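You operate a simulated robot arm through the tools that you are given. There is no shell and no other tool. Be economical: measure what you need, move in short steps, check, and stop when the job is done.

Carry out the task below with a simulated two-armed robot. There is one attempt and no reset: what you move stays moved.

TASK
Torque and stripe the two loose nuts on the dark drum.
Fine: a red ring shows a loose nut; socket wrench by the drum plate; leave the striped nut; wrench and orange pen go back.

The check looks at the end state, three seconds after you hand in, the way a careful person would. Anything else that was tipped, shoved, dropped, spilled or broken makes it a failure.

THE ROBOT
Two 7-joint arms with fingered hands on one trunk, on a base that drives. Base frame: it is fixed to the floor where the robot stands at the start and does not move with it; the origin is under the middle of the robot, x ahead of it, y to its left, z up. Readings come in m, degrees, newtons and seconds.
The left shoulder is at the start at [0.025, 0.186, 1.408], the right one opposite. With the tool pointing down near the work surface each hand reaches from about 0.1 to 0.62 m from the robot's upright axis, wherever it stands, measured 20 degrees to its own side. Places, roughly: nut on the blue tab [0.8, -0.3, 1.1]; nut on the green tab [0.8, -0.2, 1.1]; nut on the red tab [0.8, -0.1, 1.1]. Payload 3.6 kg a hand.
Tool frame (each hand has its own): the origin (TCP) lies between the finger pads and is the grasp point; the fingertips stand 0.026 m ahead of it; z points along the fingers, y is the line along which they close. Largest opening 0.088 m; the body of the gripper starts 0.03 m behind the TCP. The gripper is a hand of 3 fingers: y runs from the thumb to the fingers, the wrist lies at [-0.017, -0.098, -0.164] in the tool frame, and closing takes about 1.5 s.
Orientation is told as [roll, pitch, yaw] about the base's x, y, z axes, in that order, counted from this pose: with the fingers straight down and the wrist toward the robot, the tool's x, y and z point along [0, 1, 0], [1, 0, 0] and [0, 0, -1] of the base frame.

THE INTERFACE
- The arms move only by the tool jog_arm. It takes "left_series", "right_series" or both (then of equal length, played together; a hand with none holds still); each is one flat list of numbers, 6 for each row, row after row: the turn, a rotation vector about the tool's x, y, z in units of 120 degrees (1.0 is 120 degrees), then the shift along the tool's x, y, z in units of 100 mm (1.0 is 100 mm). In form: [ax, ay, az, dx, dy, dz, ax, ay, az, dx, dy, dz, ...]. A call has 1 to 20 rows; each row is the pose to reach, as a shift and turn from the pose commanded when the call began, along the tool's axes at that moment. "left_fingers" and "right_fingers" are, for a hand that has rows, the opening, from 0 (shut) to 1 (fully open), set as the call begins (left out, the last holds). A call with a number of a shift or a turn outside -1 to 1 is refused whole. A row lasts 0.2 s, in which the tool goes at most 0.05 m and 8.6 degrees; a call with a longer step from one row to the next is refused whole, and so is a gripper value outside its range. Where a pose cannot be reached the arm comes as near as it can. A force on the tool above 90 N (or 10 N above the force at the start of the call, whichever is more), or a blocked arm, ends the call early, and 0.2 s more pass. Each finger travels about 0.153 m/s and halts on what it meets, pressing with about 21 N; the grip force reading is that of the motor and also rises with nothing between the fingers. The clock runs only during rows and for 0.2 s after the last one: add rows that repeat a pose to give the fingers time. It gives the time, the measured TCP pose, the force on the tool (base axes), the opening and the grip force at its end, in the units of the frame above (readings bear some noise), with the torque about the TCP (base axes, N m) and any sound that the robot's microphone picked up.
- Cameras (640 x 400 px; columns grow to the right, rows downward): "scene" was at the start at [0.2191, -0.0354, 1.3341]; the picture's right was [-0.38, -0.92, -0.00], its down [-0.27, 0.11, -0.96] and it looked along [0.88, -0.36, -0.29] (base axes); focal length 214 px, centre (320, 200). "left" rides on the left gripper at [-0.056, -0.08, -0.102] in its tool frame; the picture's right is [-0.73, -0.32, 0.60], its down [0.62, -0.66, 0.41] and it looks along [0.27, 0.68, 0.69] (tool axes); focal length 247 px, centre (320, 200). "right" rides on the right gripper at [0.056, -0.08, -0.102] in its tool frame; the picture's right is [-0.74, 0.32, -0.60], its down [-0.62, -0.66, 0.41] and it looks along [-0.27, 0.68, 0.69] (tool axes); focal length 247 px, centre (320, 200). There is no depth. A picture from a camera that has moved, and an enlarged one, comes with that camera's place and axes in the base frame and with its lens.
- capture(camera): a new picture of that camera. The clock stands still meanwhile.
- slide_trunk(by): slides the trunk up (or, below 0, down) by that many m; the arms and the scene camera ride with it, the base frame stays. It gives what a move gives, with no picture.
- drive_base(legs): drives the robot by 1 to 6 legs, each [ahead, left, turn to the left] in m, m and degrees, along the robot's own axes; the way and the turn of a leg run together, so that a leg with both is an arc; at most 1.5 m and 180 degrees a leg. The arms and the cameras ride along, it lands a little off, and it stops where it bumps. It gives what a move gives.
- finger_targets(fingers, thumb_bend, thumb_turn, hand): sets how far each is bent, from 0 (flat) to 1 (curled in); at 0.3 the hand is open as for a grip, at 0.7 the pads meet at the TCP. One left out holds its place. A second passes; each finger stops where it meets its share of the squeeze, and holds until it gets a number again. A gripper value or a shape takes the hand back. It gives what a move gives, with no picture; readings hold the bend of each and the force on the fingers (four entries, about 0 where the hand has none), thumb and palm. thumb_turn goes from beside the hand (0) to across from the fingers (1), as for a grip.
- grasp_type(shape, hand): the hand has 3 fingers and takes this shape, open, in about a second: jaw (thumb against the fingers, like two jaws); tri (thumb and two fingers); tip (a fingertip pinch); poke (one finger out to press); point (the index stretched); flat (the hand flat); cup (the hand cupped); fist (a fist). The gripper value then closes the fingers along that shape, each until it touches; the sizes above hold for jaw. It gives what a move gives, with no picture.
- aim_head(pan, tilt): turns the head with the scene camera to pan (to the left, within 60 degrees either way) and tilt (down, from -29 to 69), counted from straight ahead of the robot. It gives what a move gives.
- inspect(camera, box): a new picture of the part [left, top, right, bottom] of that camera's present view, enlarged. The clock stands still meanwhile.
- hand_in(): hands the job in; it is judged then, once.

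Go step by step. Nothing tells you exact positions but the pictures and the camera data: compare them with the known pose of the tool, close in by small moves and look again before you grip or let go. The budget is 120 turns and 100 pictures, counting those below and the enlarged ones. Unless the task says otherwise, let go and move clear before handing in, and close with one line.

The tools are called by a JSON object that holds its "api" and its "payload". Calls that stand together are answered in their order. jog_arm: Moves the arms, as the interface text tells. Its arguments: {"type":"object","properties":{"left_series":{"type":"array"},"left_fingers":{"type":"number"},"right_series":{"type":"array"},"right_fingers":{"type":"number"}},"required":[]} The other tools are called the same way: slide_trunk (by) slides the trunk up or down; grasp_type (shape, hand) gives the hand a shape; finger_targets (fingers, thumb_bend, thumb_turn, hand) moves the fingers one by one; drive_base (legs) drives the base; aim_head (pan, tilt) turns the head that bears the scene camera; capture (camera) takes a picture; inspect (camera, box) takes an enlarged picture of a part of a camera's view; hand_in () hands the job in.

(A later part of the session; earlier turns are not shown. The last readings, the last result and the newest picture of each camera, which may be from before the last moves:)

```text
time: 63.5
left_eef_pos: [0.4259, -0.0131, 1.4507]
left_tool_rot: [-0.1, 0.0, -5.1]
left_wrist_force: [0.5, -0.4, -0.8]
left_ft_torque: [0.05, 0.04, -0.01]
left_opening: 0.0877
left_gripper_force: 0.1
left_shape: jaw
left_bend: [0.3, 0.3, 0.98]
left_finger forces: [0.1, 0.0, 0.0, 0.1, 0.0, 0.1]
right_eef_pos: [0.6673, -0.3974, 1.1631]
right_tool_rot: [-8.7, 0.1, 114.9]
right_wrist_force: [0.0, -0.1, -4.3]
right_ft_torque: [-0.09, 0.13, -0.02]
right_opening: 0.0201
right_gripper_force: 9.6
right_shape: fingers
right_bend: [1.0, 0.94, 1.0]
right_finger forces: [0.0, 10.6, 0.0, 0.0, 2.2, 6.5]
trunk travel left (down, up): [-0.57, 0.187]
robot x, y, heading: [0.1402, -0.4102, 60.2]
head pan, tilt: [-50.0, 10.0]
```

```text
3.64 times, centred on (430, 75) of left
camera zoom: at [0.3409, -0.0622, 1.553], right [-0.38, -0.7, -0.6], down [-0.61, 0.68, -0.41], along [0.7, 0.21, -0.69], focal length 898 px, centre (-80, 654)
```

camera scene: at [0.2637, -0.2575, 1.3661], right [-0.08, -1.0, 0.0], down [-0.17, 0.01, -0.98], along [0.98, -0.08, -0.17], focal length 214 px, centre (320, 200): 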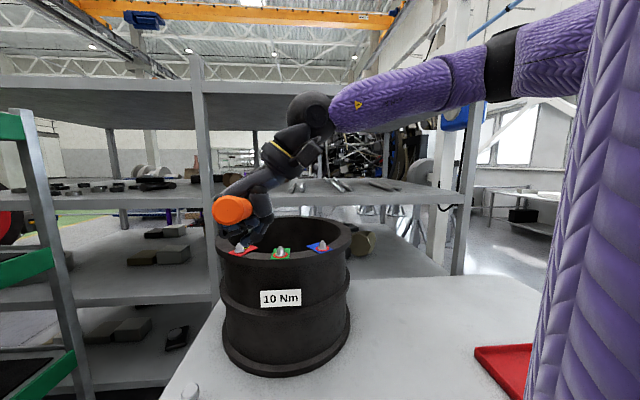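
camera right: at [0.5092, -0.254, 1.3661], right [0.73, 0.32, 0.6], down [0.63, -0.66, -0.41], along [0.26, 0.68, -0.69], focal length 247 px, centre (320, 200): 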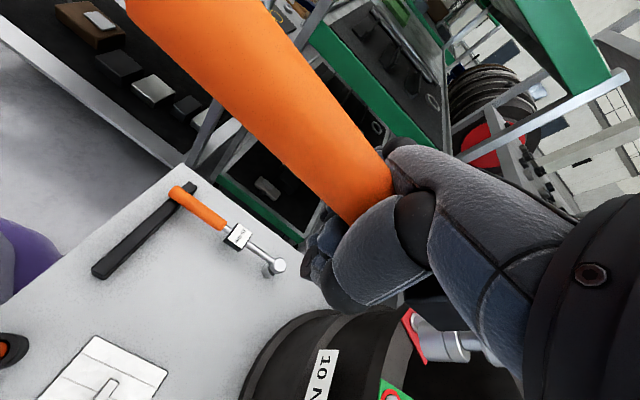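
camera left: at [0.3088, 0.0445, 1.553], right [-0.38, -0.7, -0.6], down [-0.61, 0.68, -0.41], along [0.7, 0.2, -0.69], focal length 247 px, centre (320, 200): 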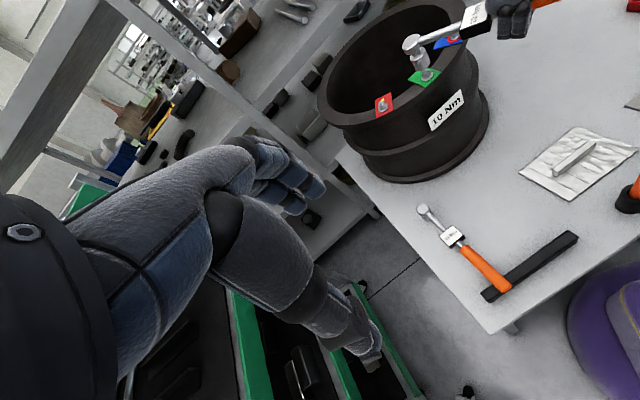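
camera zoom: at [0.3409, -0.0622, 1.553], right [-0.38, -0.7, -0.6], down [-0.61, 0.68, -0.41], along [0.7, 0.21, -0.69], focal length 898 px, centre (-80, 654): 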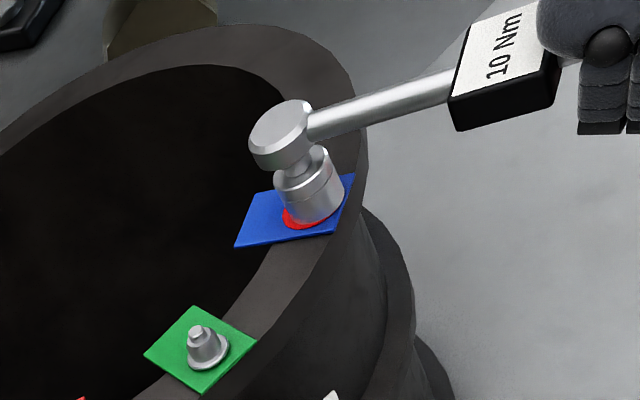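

Seated on the blue nut. Now the clockwise stroke: 20°, then 15–20° more.

{"api": "jog_arm", "payload": {"right_series": [0.0031, 0, 0.0206, 0.007, 0.068, 0, 0.0062, 0, 0.0412, 0.011, 0.135, 0, 0.0093, 0, 0.0618, 0.012, 0.203, 0, 0.0123, 0, 0.0824, 0.01, 0.271, 0, 0.0154, 0, 0.103, 0.005, 0.339, 0, 0.0185, 0, 0.1236, -0.003, 0.407, 0, 0.0216, 0, 0.1442, -0.015, 0.474, 0.002, 0.0247, 0, 0.1648, -0.028, 0.54, 0.004]}}

{"api": "jog_arm", "payload": {"right_series": [0.0031, 0, 0.0206, 0.007, 0.068, 0, 0.0062, 0, 0.0412, 0.011, 0.135, 0, 0.0093, 0, 0.0618, 0.012, 0.203, 0, 0.0123, 0, 0.0824, 0.01, 0.271, 0, 0.0154, 0, 0.103, 0.005, 0.339, 0, 0.0185, 0, 0.1236, -0.003, 0.407, 0]}}

{"api": "inspect", "payload": {"camera": "right", "box": [360, 280, 520, 400]}}

```text
time: 65.3
left_eef_pos: [0.4267, -0.0124, 1.4512]
left_tool_rot: [0.0, 0.0, -5.1]
left_wrist_force: [-0.1, -0.1, 0.6]
left_ft_torque: [0.02, -0.02, 0.03]
left_opening: 0.0878
left_gripper_force: 0.0
left_shape: jaw
left_bend: [0.3, 0.3, 0.98]
left_finger forces: [0.1, 0.1, 0.0, 0.0, 0.0, 0.0]
right_eef_pos: [0.6474, -0.3458, 1.1629]
right_tool_rot: [-8.7, 0.0, 94.9]
right_wrist_force: [1.8, -1.3, -3.8]
right_ft_torque: [-0.04, 0.18, 0.08]
right_opening: 0.02
right_gripper_force: 11.0
right_shape: fingers
right_bend: [1.0, 0.94, 1.0]
right_finger forces: [0.1, 10.9, 0.0, 0.0, 5.0, 5.8]
trunk travel left (down, up): [-0.57, 0.187]
robot x, y, heading: [0.141, -0.4121, 60.3]
head pan, tilt: [-50.0, 10.0]
```

```text
time: 66.7
left_eef_pos: [0.4261, -0.0132, 1.4497]
left_tool_rot: [0.0, 0.2, -5.1]
left_wrist_force: [-0.1, -0.7, 0.2]
left_ft_torque: [-0.01, 0.02, 0.01]
left_opening: 0.0876
left_gripper_force: 0.1
left_shape: jaw
left_bend: [0.3, 0.3, 0.98]
left_finger forces: [0.0, 0.0, 0.0, 0.1, 0.1, 0.0]
right_eef_pos: [0.6424, -0.303, 1.1624]
right_tool_rot: [-8.5, 0.0, 79.9]
right_wrist_force: [3.5, -3.3, -4.6]
right_ft_torque: [0.0, 0.27, 0.11]
right_opening: 0.0199
right_gripper_force: 12.2
right_shape: fingers
right_bend: [1.0, 0.94, 1.0]
right_finger forces: [0.0, 12.3, 0.0, 0.1, 5.9, 5.6]
trunk travel left (down, up): [-0.57, 0.187]
robot x, y, heading: [0.1388, -0.413, 59.9]
head pan, tilt: [-50.0, 10.0]
```

```text
3.33 times, centred on (440, 340) of right
camera zoom: at [0.5597, -0.37, 1.2559], right [0.68, 0.2, 0.7], down [0.55, -0.77, -0.32], along [0.48, 0.6, -0.64], focal length 823 px, centre (-80, -267)
```

zoom: 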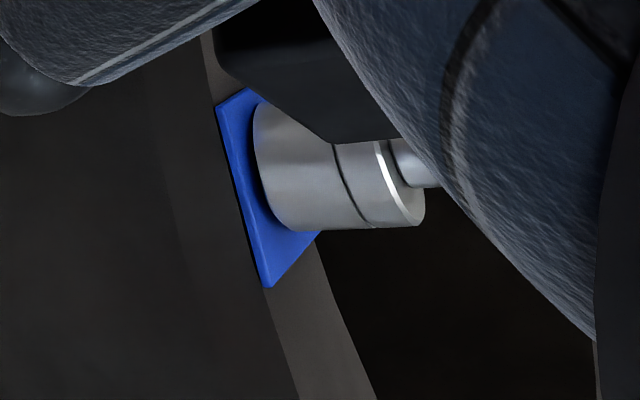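

The blue nut's ring is gone too. Lifting the wrench off, then driving back toward the rail to return it.

{"api": "jog_arm", "payload": {"right_series": [0, 0, 0, -0.015, 0, -0.1, 0, 0, 0, -0.03, 0, -0.2, 0, 0, 0, -0.06, 0, -0.4, 0, 0, 0, -0.09, 0, -0.6, 0, 0, 0, -0.119, 0, -0.79, 0, 0, 0, -0.119, 0, -0.79]}}

{"api": "inspect", "payload": {"camera": "left", "box": [360, 0, 560, 130]}}

{"api": "drive_base", "payload": {"legs": [[0.1, 0.198, 0]]}}

{"api": "aim_head", "payload": {"pan": -60, "tilt": 25}}

{"api": "capture", "payload": {"camera": "scene"}}

```text
time: 68.1
left_eef_pos: [0.4264, -0.0126, 1.4508]
left_tool_rot: [0.0, 0.0, -5.1]
left_wrist_force: [0.3, -0.1, 0.1]
left_ft_torque: [-0.03, 0.0, -0.01]
left_opening: 0.0873
left_gripper_force: 0.1
left_shape: jaw
left_bend: [0.3, 0.3, 0.98]
left_finger forces: [0.0, 0.0, 0.0, 0.1, 0.1, 0.0]
right_eef_pos: [0.643, -0.3037, 1.2445]
right_tool_rot: [-8.5, -0.2, 80.0]
right_wrist_force: [0.6, -0.7, -4.6]
right_ft_torque: [-0.02, 0.17, 0.0]
right_opening: 0.02
right_gripper_force: 11.1
right_shape: fingers
right_bend: [1.0, 0.94, 1.0]
right_finger forces: [0.0, 12.3, 0.0, 0.0, 2.8, 7.1]
trunk travel left (down, up): [-0.57, 0.187]
robot x, y, heading: [0.1389, -0.4083, 60.2]
head pan, tilt: [-50.0, 10.0]
```

```text
3.08 times, centred on (460, 65) of left
camera zoom: at [0.3411, -0.0622, 1.5529], right [-0.38, -0.7, -0.6], down [-0.61, 0.68, -0.41], along [0.7, 0.21, -0.69], focal length 760 px, centre (-111, 615)
```

zoom: 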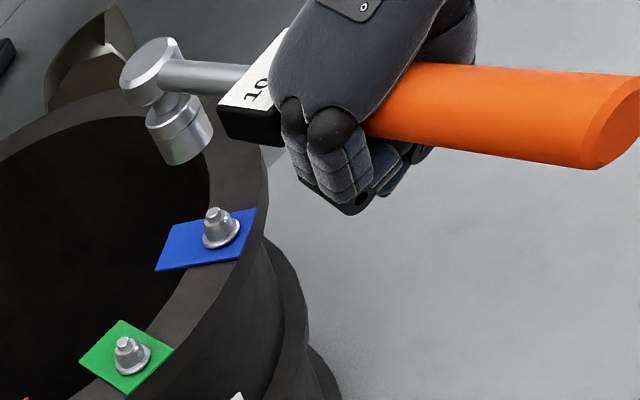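

```text
time: 69.8
left_eef_pos: [0.3028, 0.1739, 1.4513]
left_tool_rot: [-0.1, -0.1, -5.2]
left_wrist_force: [0.2, -0.7, -1.1]
left_ft_torque: [0.0, 0.0, 0.02]
left_opening: 0.0877
left_gripper_force: 0.2
left_shape: jaw
left_bend: [0.3, 0.3, 0.98]
left_finger forces: [0.0, 0.1, 0.1, 0.1, 0.1, 0.0]
right_eef_pos: [0.5204, -0.1164, 1.2429]
right_tool_rot: [-8.5, -0.1, 80.1]
right_wrist_force: [0.5, -0.4, -3.9]
right_ft_torque: [0.01, 0.2, -0.02]
right_opening: 0.0197
right_gripper_force: 11.4
right_shape: fingers
right_bend: [1.0, 0.94, 1.0]
right_finger forces: [0.0, 12.3, 0.0, 0.0, 3.0, 7.2]
trunk travel left (down, up): [-0.57, 0.187]
robot x, y, heading: [0.0183, -0.2278, 60.0]
head pan, tilt: [-50.0, 10.0]
```

```text
time: 70.5
left_eef_pos: [0.3038, 0.1728, 1.4505]
left_tool_rot: [-0.1, 0.0, -5.0]
left_wrist_force: [-0.1, 1.0, -0.2]
left_ft_torque: [0.0, -0.02, 0.01]
left_opening: 0.0876
left_gripper_force: 0.0
left_shape: jaw
left_bend: [0.3, 0.3, 0.98]
left_finger forces: [0.0, 0.0, 0.0, 0.0, 0.0, 0.0]
right_eef_pos: [0.5205, -0.1173, 1.2434]
right_tool_rot: [-8.5, 0.0, 79.9]
right_wrist_force: [1.0, -0.3, -3.4]
right_ft_torque: [0.04, 0.14, -0.01]
right_opening: 0.0202
right_gripper_force: 11.2
right_shape: fingers
right_bend: [1.0, 0.94, 1.0]
right_finger forces: [0.0, 12.1, 0.1, 0.0, 2.9, 7.2]
trunk travel left (down, up): [-0.57, 0.187]
robot x, y, heading: [0.0161, -0.2253, 60.1]
head pan, tilt: [-60.0, 25.0]
```

```text
43 pictures are left
camera scene: at [0.1747, -0.1106, 1.3418], right [0.0, -1.0, 0.0], down [-0.42, 0.0, -0.91], along [0.91, 0.0, -0.42], focal length 214 px, centre (320, 200)
```

scene: 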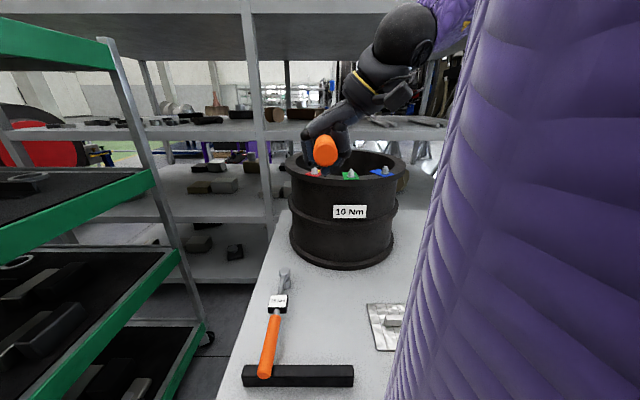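

Both rings are gone and the wrench lies along x above its spot. I'll restore the tool to level (its resting tilt), shift 1 cm forward, and lower the trunk part way.

{"api": "jog_arm", "payload": {"right_series": [0, 0.018, 0, -0.03, 0.005, 0, 0, 0.036, 0, -0.06, 0.01, 0, 0, 0.054, 0, -0.09, 0.015, 0, 0, 0.071, 0, -0.114, 0.02, 0, 0, 0.071, 0, -0.114, 0.02, 0]}}

{"api": "slide_trunk", "payload": {"by": -0.33}}

{"api": "aim_head", "payload": {"pan": -60, "tilt": 25}}

{"api": "capture", "payload": {"camera": "scene"}}

```text
time: 71.8
left_eef_pos: [0.304, 0.1726, 1.4521]
left_tool_rot: [-0.1, -0.1, -5.1]
left_wrist_force: [-0.6, 0.0, 0.6]
left_ft_torque: [0.03, 0.0, -0.02]
left_opening: 0.0878
left_gripper_force: 0.0
left_shape: jaw
left_bend: [0.3, 0.3, 0.98]
left_finger forces: [0.0, 0.0, 0.0, 0.0, 0.0, 0.0]
right_eef_pos: [0.5322, -0.1174, 1.2453]
right_tool_rot: [0.0, -0.1, 80.1]
right_wrist_force: [0.1, 0.0, -4.4]
right_ft_torque: [0.04, 0.18, -0.02]
right_opening: 0.0201
right_gripper_force: 11.0
right_shape: fingers
right_bend: [1.0, 0.94, 1.0]
right_finger forces: [0.0, 12.0, 0.0, 0.0, 2.8, 7.0]
trunk travel left (down, up): [-0.57, 0.187]
robot x, y, heading: [0.0182, -0.2276, 60.2]
head pan, tilt: [-60.0, 25.0]
```

```text
time: 75.0
left_eef_pos: [0.3035, 0.1732, 1.1222]
left_tool_rot: [-0.1, -0.1, -5.1]
left_wrist_force: [0.3, 1.1, -0.2]
left_ft_torque: [0.01, 0.02, 0.01]
left_opening: 0.0875
left_gripper_force: 0.1
left_shape: jaw
left_bend: [0.3, 0.3, 0.98]
left_finger forces: [0.0, 0.0, 0.0, 0.0, 0.0, 0.0]
right_eef_pos: [0.532, -0.1172, 0.9153]
right_tool_rot: [-0.1, 0.0, 80.1]
right_wrist_force: [0.2, -0.3, -4.0]
right_ft_torque: [0.01, 0.19, 0.01]
right_opening: 0.02
right_gripper_force: 11.3
right_shape: fingers
right_bend: [1.0, 0.94, 1.0]
right_finger forces: [0.1, 12.0, 0.1, 0.1, 2.8, 7.2]
trunk travel left (down, up): [-0.24, 0.517]
robot x, y, heading: [0.0187, -0.2306, 60.2]
head pan, tilt: [-60.0, 25.0]
```

```text
time: 75.6
left_eef_pos: [0.3044, 0.1735, 1.1207]
left_tool_rot: [-0.1, 0.0, -5.2]
left_wrist_force: [-0.5, -0.7, -0.3]
left_ft_torque: [-0.03, 0.01, -0.02]
left_opening: 0.088
left_gripper_force: 0.1
left_shape: jaw
left_bend: [0.3, 0.3, 0.98]
left_finger forces: [0.1, 0.1, 0.0, 0.0, 0.0, 0.0]
right_eef_pos: [0.5318, -0.1174, 0.9154]
right_tool_rot: [0.0, -0.1, 80.1]
right_wrist_force: [-0.6, -0.4, -4.3]
right_ft_torque: [0.0, 0.21, 0.01]
right_opening: 0.0201
right_gripper_force: 11.0
right_shape: fingers
right_bend: [1.0, 0.94, 1.0]
right_finger forces: [0.0, 12.0, 0.0, 0.0, 2.8, 7.1]
trunk travel left (down, up): [-0.24, 0.517]
robot x, y, heading: [0.0179, -0.2238, 60.2]
head pan, tilt: [-60.0, 25.0]
```

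```text
42 pictures are left
camera scene: at [0.1922, -0.0797, 0.9919], right [0.0, -1.0, 0.0], down [-0.42, 0.0, -0.91], along [0.91, 0.0, -0.42], focal length 214 px, centre (320, 200)
```

scene: 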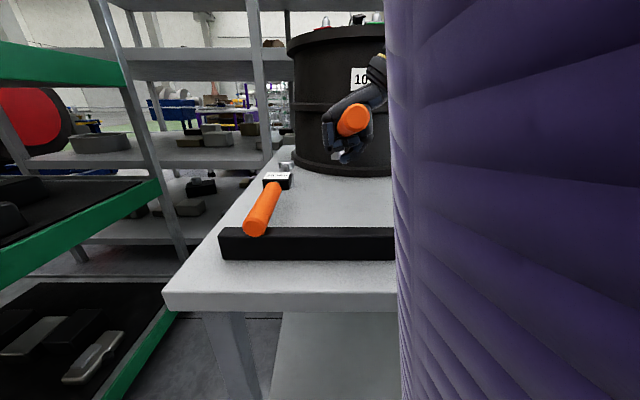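

Lowering the remaining ~8 cm slowly with the force guard, then checking.

{"api": "jog_arm", "payload": {"right_series": [0, 0, 0, 0, 0, 0.2, 0, 0, 0, 0, 0, 0.4, 0, 0, 0, 0, 0, 0.55, 0, 0, 0, 0, 0, 0.65, 0, 0, 0, 0, 0, 0.72, 0, 0, 0, 0, 0, 0.78, 0, 0, 0, 0, 0, 0.78]}}

{"api": "inspect", "payload": {"camera": "scene", "box": [210, 110, 400, 270]}}

{"api": "capture", "payload": {"camera": "right"}}

```text
time: 77.2
left_eef_pos: [0.3025, 0.1723, 1.1202]
left_tool_rot: [-0.1, -0.1, -5.1]
left_wrist_force: [-0.2, 0.4, 0.1]
left_ft_torque: [0.02, -0.02, -0.02]
left_opening: 0.0875
left_gripper_force: 0.1
left_shape: jaw
left_bend: [0.3, 0.3, 0.98]
left_finger forces: [0.1, 0.0, 0.0, 0.0, 0.0, 0.0]
right_eef_pos: [0.533, -0.1166, 0.8367]
right_tool_rot: [0.0, 0.0, 80.1]
right_wrist_force: [-1.0, 0.0, -2.5]
right_ft_torque: [0.01, -0.12, 0.01]
right_opening: 0.0203
right_gripper_force: 6.2
right_shape: fingers
right_bend: [1.0, 0.94, 1.0]
right_finger forces: [0.7, 6.1, 0.0, 0.0, 1.2, 4.6]
trunk travel left (down, up): [-0.24, 0.517]
robot x, y, heading: [0.0167, -0.2242, 60.4]
head pan, tilt: [-60.0, 25.0]
```

```text
2.50 times, centred on (305, 190) of scene
camera zoom: at [0.1921, -0.0798, 0.992], right [0.0, -1.0, 0.0], down [-0.42, 0.0, -0.91], along [0.91, 0.0, -0.42], focal length 536 px, centre (358, 225)
```

zoom: 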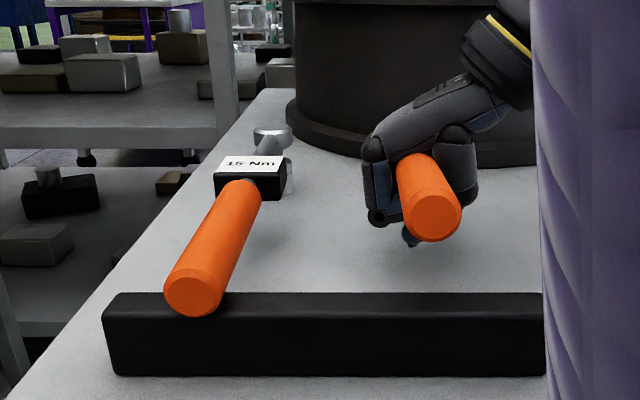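

```text
40 pictures are left
camera right: at [0.4623, -0.1858, 0.9391], right [0.78, 0.19, 0.6], down [0.5, -0.76, -0.41], along [0.38, 0.62, -0.69], focal length 247 px, centre (320, 200)
```

right: 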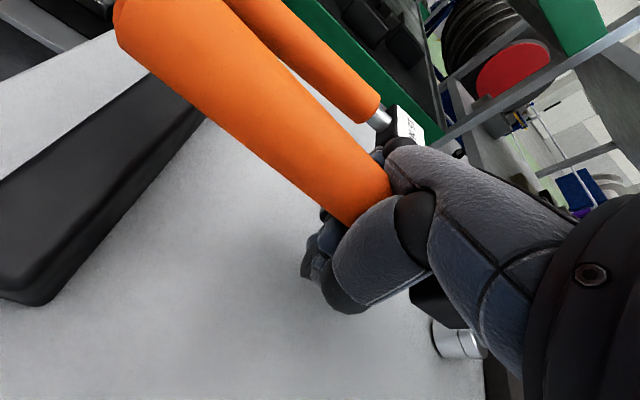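

The socket is touching the table, but the handle end sits ~2 cm too far forward and ~3 cm high. I'll lift slightly, move back 1.8 cm and go lower before releasing.

{"api": "jog_arm", "payload": {"right_series": [0, 0, 0, 0, 0, -0.12, 0, 0, 0, 0.09, -0.015, -0.12, 0, 0, 0, 0.177, -0.03, -0.12, 0, 0, 0, 0.177, -0.03, -0.04, 0, 0, 0, 0.177, -0.03, 0.04, 0, 0, 0, 0.177, -0.03, 0.1, 0, 0, 0, 0.177, -0.03, 0.15, 0, 0, 0, 0.177, -0.03, 0.15]}}

{"api": "inspect", "payload": {"camera": "scene", "box": [210, 110, 400, 270]}}

```text
time: 79.0
left_eef_pos: [0.3032, 0.173, 1.1209]
left_tool_rot: [-0.1, -0.1, -5.1]
left_wrist_force: [0.5, -0.4, 0.3]
left_ft_torque: [-0.02, 0.04, -0.01]
left_opening: 0.0876
left_gripper_force: 0.0
left_shape: jaw
left_bend: [0.3, 0.3, 0.98]
left_finger forces: [0.0, 0.0, 0.0, 0.0, 0.0, 0.0]
right_eef_pos: [0.5131, -0.1156, 0.8222]
right_tool_rot: [-0.2, -0.1, 80.0]
right_wrist_force: [-0.7, 1.0, -1.3]
right_ft_torque: [-0.02, -0.17, 0.05]
right_opening: 0.0201
right_gripper_force: 5.9
right_shape: fingers
right_bend: [1.0, 0.94, 1.0]
right_finger forces: [3.1, 3.6, 0.0, 0.0, 0.4, 4.5]
trunk travel left (down, up): [-0.24, 0.517]
robot x, y, heading: [0.0177, -0.2279, 60.1]
head pan, tilt: [-60.0, 25.0]
```

```text
2.50 times, centred on (305, 190) of scene
camera zoom: at [0.192, -0.0798, 0.992], right [0.0, -1.0, 0.0], down [-0.42, 0.0, -0.91], along [0.91, 0.0, -0.42], focal length 536 px, centre (358, 225)
```

zoom: 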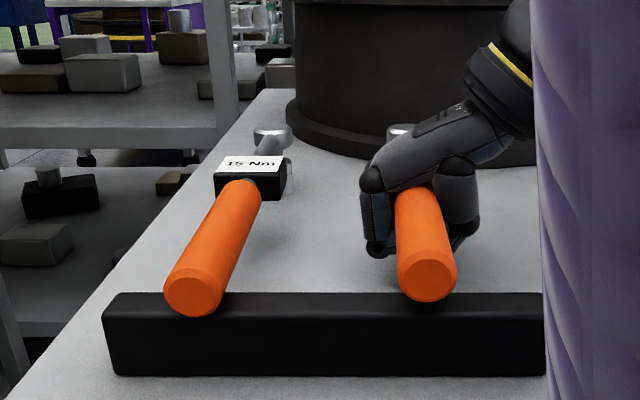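

Nearly resting alongside the 15 Nm wrench. Lower 6 mm more and open: thumb first, then fingers.

{"api": "jog_arm", "payload": {"right_series": [0, 0, 0, 0, 0, 0.03, 0, 0, 0, 0, 0, 0.06, 0, 0, 0, 0, 0, 0.06]}}

{"api": "finger_targets", "payload": {"hand": "right", "thumb_bend": 0.3}}

{"api": "finger_targets", "payload": {"hand": "right", "fingers": 0.3}}

{"api": "inspect", "payload": {"camera": "scene", "box": [210, 110, 400, 270]}}

```text
time: 79.8
left_eef_pos: [0.3023, 0.1731, 1.1197]
left_tool_rot: [-0.1, 0.1, -5.0]
left_wrist_force: [-0.3, -0.2, -0.8]
left_ft_torque: [0.0, 0.0, -0.04]
left_opening: 0.0877
left_gripper_force: 0.1
left_shape: jaw
left_bend: [0.3, 0.3, 0.98]
left_finger forces: [0.0, 0.1, 0.0, 0.0, 0.0, 0.0]
right_eef_pos: [0.5132, -0.1167, 0.8157]
right_tool_rot: [0.0, -0.1, 80.0]
right_wrist_force: [-1.2, 0.6, -0.7]
right_ft_torque: [0.02, -0.26, 0.07]
right_opening: 0.0198
right_gripper_force: 6.9
right_shape: fingers
right_bend: [1.0, 0.94, 1.0]
right_finger forces: [4.7, 2.4, 0.0, 0.1, 0.9, 5.6]
trunk travel left (down, up): [-0.24, 0.517]
robot x, y, heading: [0.0201, -0.2264, 60.0]
head pan, tilt: [-60.0, 25.0]
```

```text
time: 80.8
left_eef_pos: [0.3008, 0.1748, 1.121]
left_tool_rot: [-0.2, -0.1, -5.1]
left_wrist_force: [0.4, -0.4, 0.5]
left_ft_torque: [-0.02, -0.01, -0.03]
left_opening: 0.0877
left_gripper_force: 0.0
left_shape: jaw
left_bend: [0.3, 0.3, 0.98]
left_finger forces: [0.1, 0.1, 0.1, 0.1, 0.0, 0.1]
right_eef_pos: [0.5128, -0.1162, 0.8173]
right_tool_rot: [-0.1, -0.1, 80.1]
right_wrist_force: [0.2, 7.3, 16.8]
right_ft_torque: [-0.15, 0.11, -0.01]
right_opening: 0.0167
right_gripper_force: 13.3
right_shape: fingers
right_bend: [1.0, 0.45, 1.0]
right_finger forces: [2.2, 0.9, 0.0, 0.0, 23.0, 0.4]
trunk travel left (down, up): [-0.24, 0.517]
robot x, y, heading: [0.0169, -0.2286, 60.2]
head pan, tilt: [-60.0, 25.0]
```

```text
time: 81.8
left_eef_pos: [0.3003, 0.1725, 1.1225]
left_tool_rot: [0.0, -0.1, -5.2]
left_wrist_force: [-0.4, 0.1, 1.4]
left_ft_torque: [0.03, 0.04, -0.03]
left_opening: 0.088
left_gripper_force: 0.1
left_shape: jaw
left_bend: [0.3, 0.3, 0.98]
left_finger forces: [0.1, 0.1, 0.0, 0.0, 0.1, 0.0]
right_eef_pos: [0.5115, -0.1153, 0.8187]
right_tool_rot: [-0.3, -0.5, 80.2]
right_wrist_force: [-2.5, -4.0, 43.4]
right_ft_torque: [0.05, 0.16, -0.01]
right_opening: 0.0353
right_gripper_force: 21.4
right_shape: fingers
right_bend: [0.35, 0.41, 1.0]
right_finger forces: [14.0, 5.5, 0.1, 0.1, 23.4, 0.0]
trunk travel left (down, up): [-0.24, 0.517]
robot x, y, heading: [0.0126, -0.2231, 60.2]
head pan, tilt: [-60.0, 25.0]
```

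```text
2.50 times, centred on (305, 190) of scene
camera zoom: at [0.1893, -0.0807, 0.9929], right [0.0, -1.0, 0.0], down [-0.42, 0.0, -0.91], along [0.91, 0.0, -0.42], focal length 536 px, centre (358, 225)
```

zoom: 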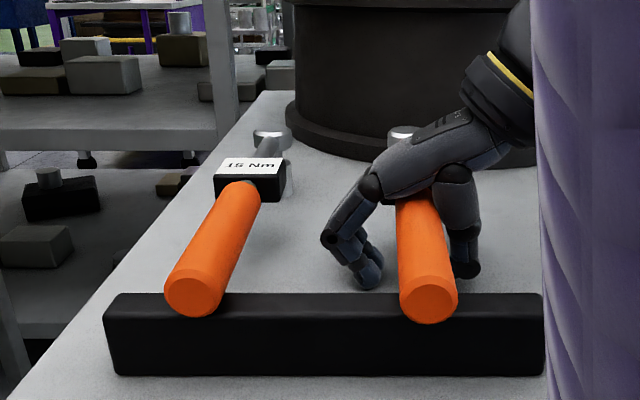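

Fingers are open but pressing on the table; the wrench rests on the rail. Raising the hand straight up.

{"api": "jog_arm", "payload": {"right_series": [0, 0, 0, 0, 0, -0.1, 0, 0, 0, 0, 0, -0.2, 0, 0, 0, 0, 0, -0.4, 0, 0, 0, 0, 0, -0.6, 0, 0, 0, 0, 0, -0.8, 0, 0, 0, 0, 0, -1.0]}}

{"api": "capture", "payload": {"camera": "scene"}}

```text
time: 83.2
left_eef_pos: [0.3021, 0.1721, 1.1202]
left_tool_rot: [-0.1, 0.0, -5.2]
left_wrist_force: [0.7, 0.1, -0.1]
left_ft_torque: [0.02, -0.04, 0.03]
left_opening: 0.0876
left_gripper_force: 0.1
left_shape: jaw
left_bend: [0.3, 0.3, 0.98]
left_finger forces: [0.0, 0.0, 0.0, 0.0, 0.0, 0.1]
right_eef_pos: [0.5166, -0.1155, 0.9157]
right_tool_rot: [0.1, -0.2, 80.1]
right_wrist_force: [0.4, 0.1, 0.1]
right_ft_torque: [0.05, 0.0, -0.02]
right_opening: 0.0877
right_gripper_force: 0.0
right_shape: fingers
right_bend: [0.3, 0.3, 1.0]
right_finger forces: [0.1, 0.0, 0.0, 0.0, 0.1, 0.0]
right hand out of reach, approached as far as the arm can: row 6
trunk travel left (down, up): [-0.24, 0.517]
robot x, y, heading: [0.0151, -0.2249, 59.8]
head pan, tilt: [-60.0, 25.0]
```

```text
37 pictures are left
camera scene: at [0.1915, -0.0796, 0.9921], right [0.0, -1.0, 0.0], down [-0.42, 0.0, -0.91], along [0.91, 0.0, -0.42], focal length 214 px, centre (320, 200)
```

scene: 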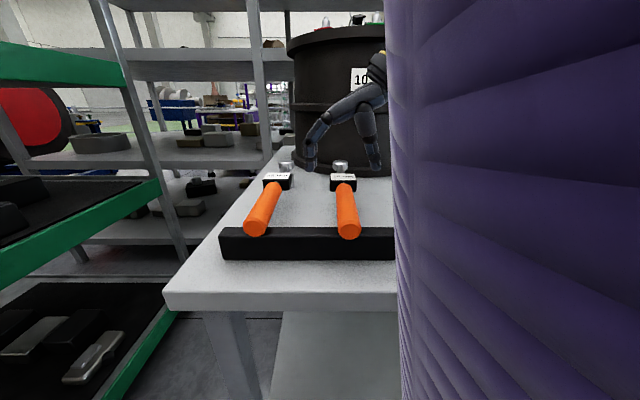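

The wrench is back beside its twin. Next the pen: I estimate it vertical at (0.416, -0.300), holder top z ≈ 0.85, pen top ≈ 0.94. Raising and driving straight back 0.21 m should put the hand above it.

{"api": "slide_trunk", "payload": {"by": 0.12}}

{"api": "drive_base", "payload": {"legs": [[-0.211, -0.005, 0]]}}

{"api": "grasp_type", "payload": {"hand": "right", "shape": "jaw"}}

{"api": "capture", "payload": {"camera": "scene"}}

{"api": "capture", "payload": {"camera": "right"}}

```text
time: 84.7
left_eef_pos: [0.3029, 0.1732, 1.2401]
left_tool_rot: [-0.1, 0.0, -5.1]
left_wrist_force: [-0.3, -0.2, -0.1]
left_ft_torque: [-0.02, -0.03, 0.0]
left_opening: 0.0877
left_gripper_force: 0.1
left_shape: jaw
left_bend: [0.3, 0.3, 0.98]
left_finger forces: [0.1, 0.1, 0.1, 0.0, 0.0, 0.1]
right_eef_pos: [0.518, -0.1149, 1.035]
right_tool_rot: [0.0, 0.0, 80.1]
right_wrist_force: [0.1, 0.1, -0.5]
right_ft_torque: [-0.03, 0.02, 0.0]
right_opening: 0.088
right_gripper_force: 0.0
right_shape: fingers
right_bend: [0.3, 0.3, 1.0]
right_finger forces: [0.1, 0.0, 0.0, 0.1, 0.0, 0.0]
trunk travel left (down, up): [-0.36, 0.397]
robot x, y, heading: [0.0169, -0.2241, 60.1]
head pan, tilt: [-60.0, 25.0]
```

```text
time: 86.3
left_eef_pos: [0.2002, -0.0107, 1.2405]
left_tool_rot: [0.0, 0.0, -4.7]
left_wrist_force: [-0.5, 0.1, -0.3]
left_ft_torque: [0.04, 0.0, 0.0]
left_opening: 0.0875
left_gripper_force: 0.1
left_shape: jaw
left_bend: [0.3, 0.3, 0.98]
left_finger forces: [0.0, 0.0, 0.0, 0.0, 0.0, 0.0]
right_eef_pos: [0.4167, -0.299, 1.0364]
right_tool_rot: [0.0, -0.2, 80.5]
right_wrist_force: [-0.9, 0.2, 0.1]
right_ft_torque: [0.03, -0.02, 0.01]
right_opening: 0.088
right_gripper_force: 0.0
right_shape: fingers
right_bend: [0.3, 0.3, 1.0]
right_finger forces: [0.1, 0.0, 0.1, 0.0, 0.0, 0.1]
trunk travel left (down, up): [-0.36, 0.397]
robot x, y, heading: [-0.0819, -0.4085, 60.5]
head pan, tilt: [-60.0, 25.0]
```

```text
time: 87.2
left_eef_pos: [0.2017, -0.0092, 1.2405]
left_tool_rot: [-0.1, 0.1, -4.6]
left_wrist_force: [0.8, 0.3, -0.9]
left_ft_torque: [-0.02, 0.0, -0.04]
left_opening: 0.0877
left_gripper_force: 0.0
left_shape: jaw
left_bend: [0.3, 0.3, 0.98]
left_finger forces: [0.0, 0.1, 0.1, 0.0, 0.0, 0.1]
right_eef_pos: [0.4175, -0.2978, 1.0356]
right_tool_rot: [-0.1, -0.1, 80.4]
right_wrist_force: [0.1, 0.5, 1.8]
right_ft_torque: [0.02, 0.04, -0.03]
right_opening: 0.0874
right_gripper_force: 0.0
right_shape: jaw
right_bend: [0.3, 0.3, 0.98]
right_finger forces: [0.1, 0.0, 0.0, 0.0, 0.0, 0.0]
trunk travel left (down, up): [-0.36, 0.397]
robot x, y, heading: [-0.0865, -0.4081, 60.4]
head pan, tilt: [-60.0, 25.0]
```

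```text
36 pictures are left
camera scene: at [0.0821, -0.28, 1.1223], right [0.01, -1.0, 0.0], down [-0.42, 0.0, -0.91], along [0.91, 0.01, -0.42], focal length 214 px, centre (320, 200)
```

scene: 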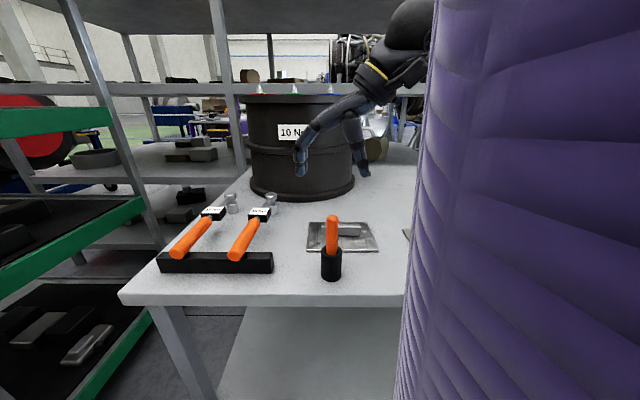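

```text
35 pictures are left
camera right: at [0.3484, -0.3669, 1.1385], right [0.78, 0.19, 0.6], down [0.5, -0.76, -0.41], along [0.38, 0.62, -0.69], focal length 247 px, centre (320, 200)
```

right: 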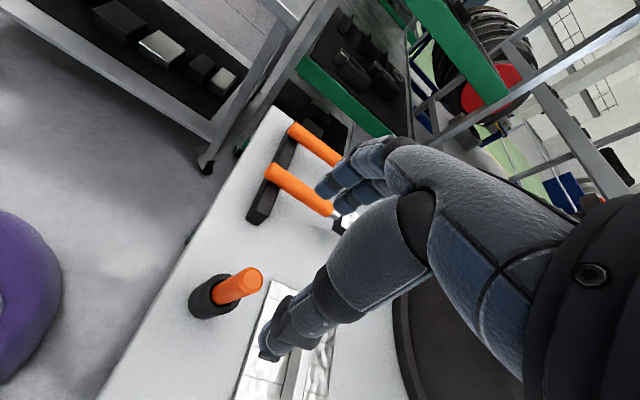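

Pen triangulated at (0.414, -0.2975), top z 0.932, right below the open hand. Lowering the trunk 9 cm and then jogging down to TCP z ≈ 0.903.

{"api": "slide_trunk", "payload": {"by": -0.09}}

{"api": "inspect", "payload": {"camera": "scene", "box": [240, 140, 420, 290]}}

```text
time: 88.5
left_eef_pos: [0.1995, -0.0107, 1.1504]
left_tool_rot: [-0.1, 0.0, -4.8]
left_wrist_force: [0.5, 0.6, 0.5]
left_ft_torque: [-0.01, 0.0, 0.0]
left_opening: 0.0877
left_gripper_force: 0.1
left_shape: jaw
left_bend: [0.3, 0.3, 0.98]
left_finger forces: [0.0, 0.0, 0.1, 0.0, 0.1, 0.0]
right_eef_pos: [0.4166, -0.2978, 0.9461]
right_tool_rot: [-0.1, -0.2, 80.4]
right_wrist_force: [-0.9, 0.4, 0.5]
right_ft_torque: [-0.01, 0.02, 0.0]
right_opening: 0.0875
right_gripper_force: 0.1
right_shape: jaw
right_bend: [0.3, 0.3, 0.98]
right_finger forces: [0.0, 0.0, 0.0, 0.0, 0.0, 0.0]
trunk travel left (down, up): [-0.27, 0.487]
robot x, y, heading: [-0.0842, -0.411, 60.3]
head pan, tilt: [-60.0, 25.0]
```

```text
2.67 times, centred on (330, 215) of scene
camera zoom: at [0.0888, -0.2682, 1.0251], right [0.01, -1.0, 0.0], down [-0.42, 0.0, -0.91], along [0.91, 0.01, -0.42], focal length 572 px, centre (293, 160)
```

zoom: 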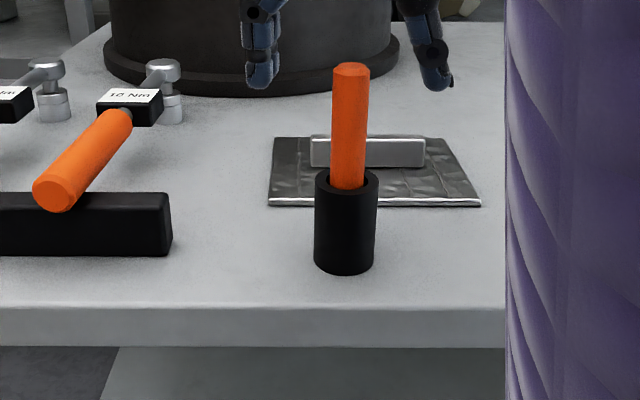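

Perfectly centred between thumb and fingers. Descending 4.3 cm and closing the jaw on the pen.

{"api": "jog_arm", "payload": {"right_series": [0, 0, 0, 0, 0, 0.12, 0, 0, 0, 0, 0, 0.24, 0, 0, 0, 0, 0, 0.36, 0, 0, 0, 0, 0, 0.42, 0, 0, 0, 0, 0, 0.42]}}

{"api": "jog_arm", "payload": {"right_series": [0, 0, 0, 0, 0, 0, 0, 0, 0, 0, 0, 0, 0, 0, 0, 0, 0, 0, 0, 0, 0, 0, 0, 0, 0, 0, 0, 0, 0, 0, 0, 0, 0, 0, 0, 0, 0, 0, 0, 0, 0, 0, 0, 0, 0, 0, 0, 0], "right_fingers": 0}}

{"api": "inspect", "payload": {"camera": "scene", "box": [240, 140, 420, 290]}}

```text
time: 89.7
left_eef_pos: [0.2013, -0.0094, 1.1512]
left_tool_rot: [-0.1, 0.1, -4.7]
left_wrist_force: [0.0, -0.4, 0.4]
left_ft_torque: [-0.01, 0.0, -0.02]
left_opening: 0.0876
left_gripper_force: 0.1
left_shape: jaw
left_bend: [0.3, 0.3, 0.98]
left_finger forces: [0.0, 0.1, 0.0, 0.0, 0.0, 0.0]
right_eef_pos: [0.4174, -0.2984, 0.9034]
right_tool_rot: [-0.1, -0.1, 80.3]
right_wrist_force: [-0.3, 0.6, -0.2]
right_ft_torque: [0.03, 0.03, -0.01]
right_opening: 0.0876
right_gripper_force: 0.1
right_shape: jaw
right_bend: [0.3, 0.3, 0.98]
right_finger forces: [0.0, 0.0, 0.2, 0.0, 0.0, 0.0]
trunk travel left (down, up): [-0.27, 0.487]
robot x, y, heading: [-0.0811, -0.4119, 60.6]
head pan, tilt: [-60.0, 25.0]
```

```text
time: 91.5
left_eef_pos: [0.2015, -0.0095, 1.1508]
left_tool_rot: [-0.1, 0.0, -4.6]
left_wrist_force: [0.0, 0.4, -0.3]
left_ft_torque: [0.01, 0.02, -0.01]
left_opening: 0.0875
left_gripper_force: 0.1
left_shape: jaw
left_bend: [0.3, 0.3, 0.98]
left_finger forces: [0.0, 0.1, 0.0, 0.0, 0.0, 0.0]
right_eef_pos: [0.4185, -0.2991, 0.9041]
right_tool_rot: [-0.1, -0.1, 80.4]
right_wrist_force: [-0.1, -0.2, -0.1]
right_ft_torque: [-0.02, -0.01, -0.02]
right_opening: 0.0117
right_gripper_force: 21.0
right_shape: jaw
right_bend: [0.62, 0.73, 1.0]
right_finger forces: [10.9, 9.0, 0.0, 0.0, 19.1, 0.0]
trunk travel left (down, up): [-0.27, 0.487]
robot x, y, heading: [-0.0812, -0.4126, 60.4]
head pan, tilt: [-60.0, 25.0]
```

```text
2.67 times, centred on (330, 215) of scene
camera zoom: at [0.089, -0.2678, 1.0248], right [0.01, -1.0, 0.0], down [-0.42, 0.0, -0.91], along [0.91, 0.01, -0.42], focal length 572 px, centre (293, 160)
```

zoom: 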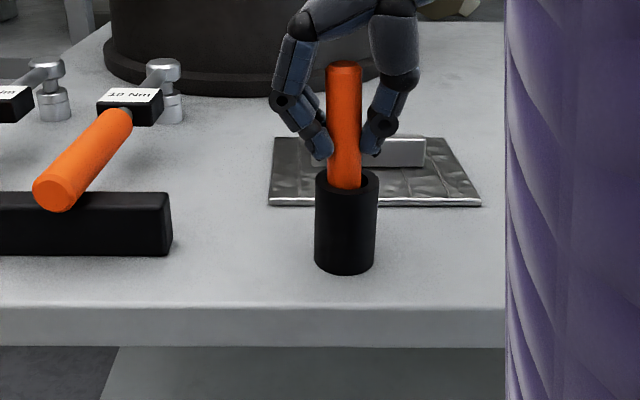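

Pen gripped firmly (~20 N). Lifting straight up with the trunk.

{"api": "slide_trunk", "payload": {"by": 0.1}}

{"api": "inspect", "payload": {"camera": "scene", "box": [240, 130, 440, 290]}}

```text
time: 92.8
left_eef_pos: [0.2018, -0.0088, 1.2504]
left_tool_rot: [-0.1, -0.1, -4.7]
left_wrist_force: [0.2, -0.2, -0.3]
left_ft_torque: [0.0, -0.03, 0.0]
left_opening: 0.0877
left_gripper_force: 0.1
left_shape: jaw
left_bend: [0.3, 0.3, 0.98]
left_finger forces: [0.1, 0.1, 0.0, 0.0, 0.0, 0.0]
right_eef_pos: [0.4173, -0.2967, 1.0034]
right_tool_rot: [0.0, 0.0, 80.3]
right_wrist_force: [-0.3, 0.0, -0.5]
right_ft_torque: [0.0, 0.0, 0.01]
right_opening: 0.0116
right_gripper_force: 20.4
right_shape: jaw
right_bend: [0.62, 0.73, 1.0]
right_finger forces: [10.9, 8.9, 0.0, 0.0, 19.2, 0.1]
trunk travel left (down, up): [-0.37, 0.387]
robot x, y, heading: [-0.0826, -0.4113, 60.8]
head pan, tilt: [-60.0, 25.0]
```

```text
2.50 times, centred on (340, 210) of scene
camera zoom: at [0.0818, -0.2807, 1.1327], right [0.01, -1.0, 0.0], down [-0.42, 0.0, -0.91], along [0.91, 0.01, -0.42], focal length 536 px, centre (270, 175)
```

zoom: 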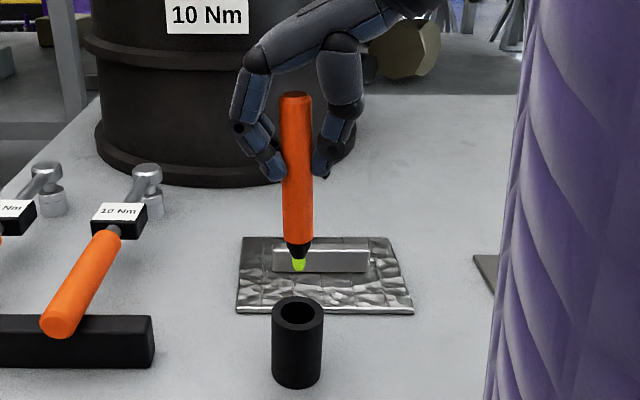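

The pen has a yellow-green tip, ~10.2 cm below the TCP. Raising and driving toward the drum with a heading of about 35°.

{"api": "slide_trunk", "payload": {"by": 0.26}}

{"api": "drive_base", "payload": {"legs": [[0.179, -0.154, 0], [0, 0, -26]]}}

```text
time: 95.5
left_eef_pos: [0.2012, -0.0103, 1.5106]
left_tool_rot: [-0.1, 0.0, -4.7]
left_wrist_force: [-0.2, -0.8, 0.7]
left_ft_torque: [-0.03, 0.02, 0.03]
left_opening: 0.0876
left_gripper_force: 0.0
left_shape: jaw
left_bend: [0.3, 0.3, 0.98]
left_finger forces: [0.0, 0.1, 0.0, 0.1, 0.0, 0.1]
right_eef_pos: [0.418, -0.298, 1.264]
right_tool_rot: [0.0, -0.1, 80.4]
right_wrist_force: [-0.6, 0.2, -1.0]
right_ft_torque: [0.02, -0.03, 0.02]
right_opening: 0.0115
right_gripper_force: 20.8
right_shape: jaw
right_bend: [0.62, 0.73, 1.0]
right_finger forces: [10.9, 9.0, 0.0, 0.0, 19.2, 0.1]
trunk travel left (down, up): [-0.63, 0.127]
robot x, y, heading: [-0.0828, -0.4083, 60.5]
head pan, tilt: [-60.0, 25.0]
```

```text
time: 98.6
left_eef_pos: [0.5713, -0.0893, 1.5108]
left_tool_rot: [0.0, 0.0, -30.4]
left_wrist_force: [0.0, -0.3, -0.7]
left_ft_torque: [0.0, -0.01, -0.01]
left_opening: 0.0879
left_gripper_force: 0.1
left_shape: jaw
left_bend: [0.3, 0.3, 0.98]
left_finger forces: [0.1, 0.0, 0.1, 0.0, 0.0, 0.0]
right_eef_pos: [0.6416, -0.4434, 1.2633]
right_tool_rot: [0.0, -0.1, 54.7]
right_wrist_force: [-0.3, 0.0, 0.0]
right_ft_torque: [-0.01, 0.0, 0.03]
right_opening: 0.0113
right_gripper_force: 20.4
right_shape: jaw
right_bend: [0.62, 0.73, 1.0]
right_finger forces: [10.9, 9.2, 0.0, 0.1, 19.2, 0.0]
trunk travel left (down, up): [-0.63, 0.127]
robot x, y, heading: [0.1449, -0.3254, 34.4]
head pan, tilt: [-60.0, 25.0]
```

Now I'll pull the left hand back as a viewpoint, and bring the pen over the drum with the hand turned and then tilted 20° to gain reach.

{"api": "jog_arm", "payload": {"left_series": [0, 0, 0, 0, -0.2, 0, 0, 0, 0, 0, -0.4, 0, 0, 0, 0, 0, -0.6, 0, 0, 0, 0, 0, -0.8, 0, 0, 0, 0, 0, -1.0, 0, 0, 0, 0, 0, -1.0, 0], "right_series": [0, 0, 0.066, 0.08, 0.18, -0.2, 0, 0, 0.132, 0.16, 0.36, -0.4, 0, 0, 0.2, 0.24, 0.54, -0.5, 0, 0, 0.266, 0.32, 0.72, -0.5, 0, 0, 0.333, 0.415, 0.93, -0.5, 0, 0, 0.333, 0.415, 0.93, -0.5]}}

{"api": "jog_arm", "payload": {"right_series": [-0.042, 0, 0, 0.25, 0.25, 0.05, -0.084, 0, 0, 0.5, 0.5, 0.1, -0.126, 0, 0, 0.75, 0.75, 0.15, -0.167, 0, 0, 1.0, 1.0, 0.2, -0.167, 0, 0, 1.0, 1.0, 0.2]}}

{"api": "capture", "payload": {"camera": "left"}}

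```text
time: 100.0
left_eef_pos: [0.4828, -0.039, 1.51]
left_tool_rot: [0.0, 0.1, -30.4]
left_wrist_force: [-0.1, -0.9, -0.2]
left_ft_torque: [0.0, 0.03, 0.0]
left_opening: 0.0877
left_gripper_force: 0.0
left_shape: jaw
left_bend: [0.3, 0.3, 0.98]
left_finger forces: [0.0, 0.1, 0.1, 0.0, 0.1, 0.1]
right_eef_pos: [0.6616, -0.3419, 1.3137]
right_tool_rot: [0.1, -0.2, 14.5]
right_wrist_force: [0.5, -0.1, -0.9]
right_ft_torque: [-0.01, 0.0, 0.0]
right_opening: 0.0113
right_gripper_force: 20.9
right_shape: jaw
right_bend: [0.62, 0.73, 1.0]
right_finger forces: [10.9, 9.7, 0.0, 0.0, 19.3, 0.1]
trunk travel left (down, up): [-0.63, 0.127]
robot x, y, heading: [0.1372, -0.3253, 34.9]
head pan, tilt: [-60.0, 25.0]
```

```text
time: 101.2
left_eef_pos: [0.4826, -0.0386, 1.5098]
left_tool_rot: [0.0, -0.1, -30.5]
left_wrist_force: [0.3, 0.3, 0.3]
left_ft_torque: [0.0, -0.01, 0.01]
left_opening: 0.0877
left_gripper_force: 0.0
left_shape: jaw
left_bend: [0.3, 0.3, 0.98]
left_finger forces: [0.0, 0.1, 0.1, 0.1, 0.1, 0.0]
right_eef_pos: [0.7326, -0.223, 1.2943]
right_tool_rot: [0.2, -20.3, 14.7]
right_wrist_force: [0.8, 0.0, -0.9]
right_ft_torque: [0.0, 0.01, 0.0]
right_opening: 0.0112
right_gripper_force: 21.4
right_shape: jaw
right_bend: [0.62, 0.73, 1.0]
right_finger forces: [11.1, 9.8, 0.1, 0.0, 19.3, 0.1]
trunk travel left (down, up): [-0.63, 0.127]
robot x, y, heading: [0.1426, -0.3243, 34.7]
head pan, tilt: [-60.0, 25.0]
```

```text
31 pictures are left
camera left: at [0.3854, -0.0474, 1.6122], right [-0.65, -0.47, -0.6], down [-0.26, 0.87, -0.41], along [0.72, -0.11, -0.69], focal length 247 px, centre (320, 200)
```

left: 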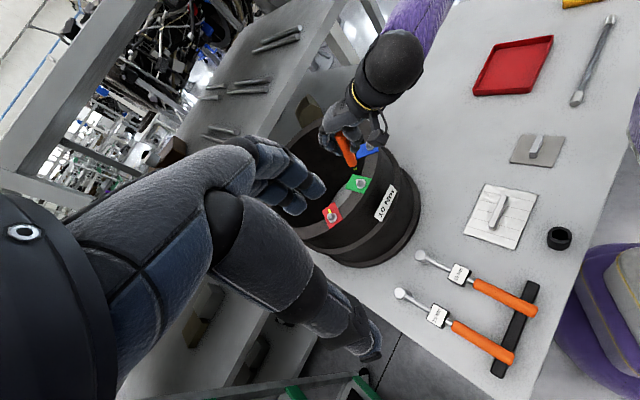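

{"api": "inspect", "payload": {"camera": "left", "box": [305, 125, 405, 235]}}

{"api": "capture", "payload": {"camera": "right"}}

```text
3.64 times, centred on (355, 180) of left
camera zoom: at [0.3854, -0.0474, 1.6122], right [-0.65, -0.47, -0.6], down [-0.26, 0.87, -0.41], along [0.72, -0.11, -0.69], focal length 898 px, centre (193, 273)
```

zoom: 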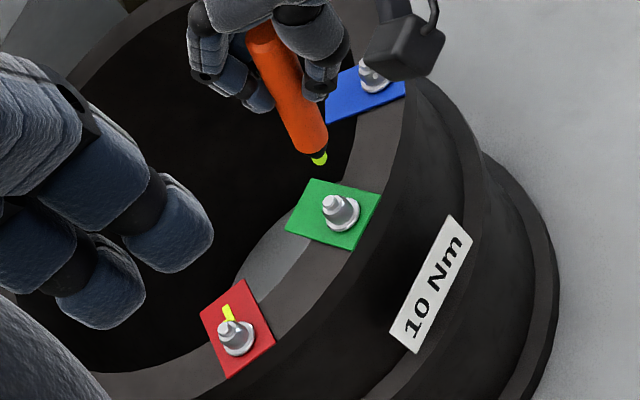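

```text
29 pictures are left
camera right: at [0.612, -0.1948, 1.3627], right [0.27, -0.69, 0.67], down [-0.31, -0.72, -0.62], along [0.91, -0.04, -0.41], focal length 247 px, centre (320, 200)
```

right: 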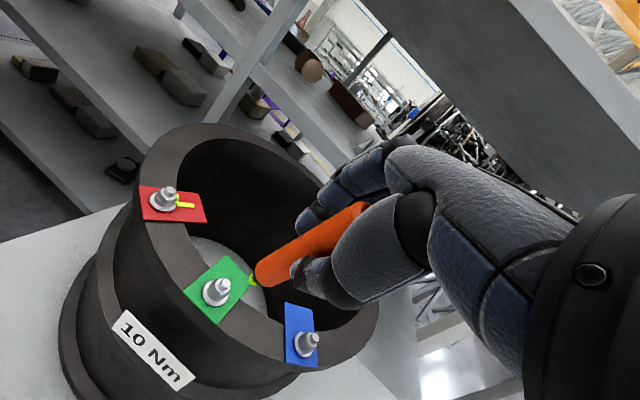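

Tip is at (0.768, -0.213, 1.193), green stud top at (0.760, -0.196, 1.1735). The reference stripe runs from nut onto tab; since the pen leans toward me, I'll draw it from the nut outward. First hover beside the nut.

{"api": "jog_arm", "payload": {"right_series": [0, 0, 0, 0.1, -0.07, -0.026, 0, 0, 0, 0.197, -0.141, -0.052, 0, 0, 0, 0.197, -0.141, -0.052, 0, 0, 0, 0.197, -0.184, 0.065, 0, 0, 0, 0.197, -0.2275, 0.1825, 0, 0, 0, 0.197, -0.2275, 0.1825]}}

{"api": "inspect", "payload": {"camera": "left", "box": [335, 145, 395, 205]}}

{"api": "inspect", "payload": {"camera": "right", "box": [190, 230, 330, 370]}}

```text
time: 102.6
left_eef_pos: [0.4839, -0.0376, 1.5087]
left_tool_rot: [-0.1, 0.0, -30.4]
left_wrist_force: [-0.2, 0.2, -0.2]
left_ft_torque: [0.03, 0.02, 0.0]
left_opening: 0.0877
left_gripper_force: 0.1
left_shape: jaw
left_bend: [0.3, 0.3, 0.98]
left_finger forces: [0.1, 0.0, 0.1, 0.1, 0.0, 0.1]
right_eef_pos: [0.7126, -0.2047, 1.2689]
right_tool_rot: [0.0, -20.2, 14.7]
right_wrist_force: [-0.6, -0.3, 0.2]
right_ft_torque: [0.03, 0.0, -0.02]
right_opening: 0.0113
right_gripper_force: 21.2
right_shape: jaw
right_bend: [0.62, 0.73, 1.0]
right_finger forces: [11.0, 10.0, 0.0, 0.0, 19.3, 0.0]
trunk travel left (down, up): [-0.63, 0.127]
robot x, y, heading: [0.1409, -0.3232, 34.7]
head pan, tilt: [-60.0, 25.0]
```

```text
6.67 times, centred on (365, 175) of left
camera zoom: at [0.3858, -0.0464, 1.6119], right [-0.65, -0.47, -0.6], down [-0.26, 0.87, -0.41], along [0.72, -0.11, -0.69], focal length 1646 px, centre (20, 367)
```

zoom: 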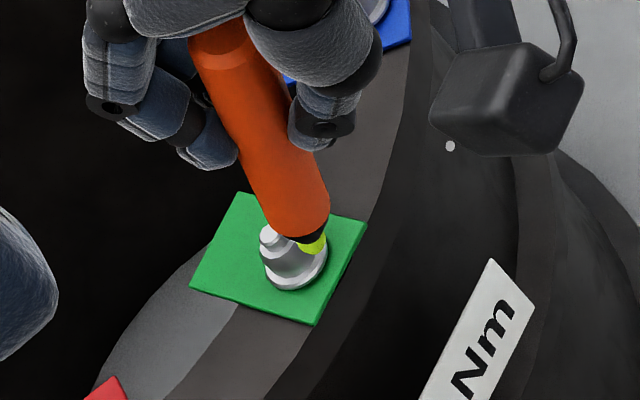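

```text
2.86 times, centred on (260, 300) of right
camera zoom: at [0.592, -0.1779, 1.3379], right [0.28, -0.69, 0.67], down [-0.31, -0.73, -0.62], along [0.91, -0.04, -0.41], focal length 706 px, centre (491, -86)
```

zoom: 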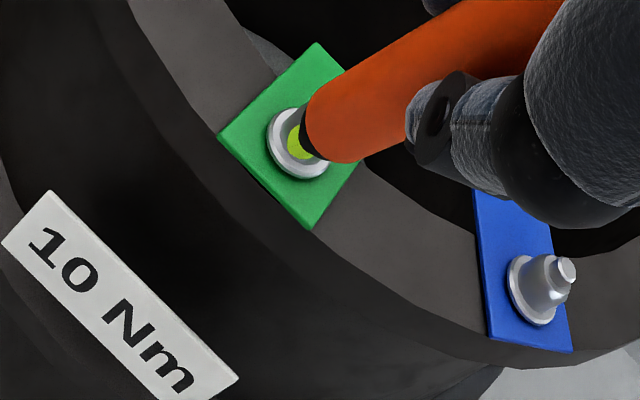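

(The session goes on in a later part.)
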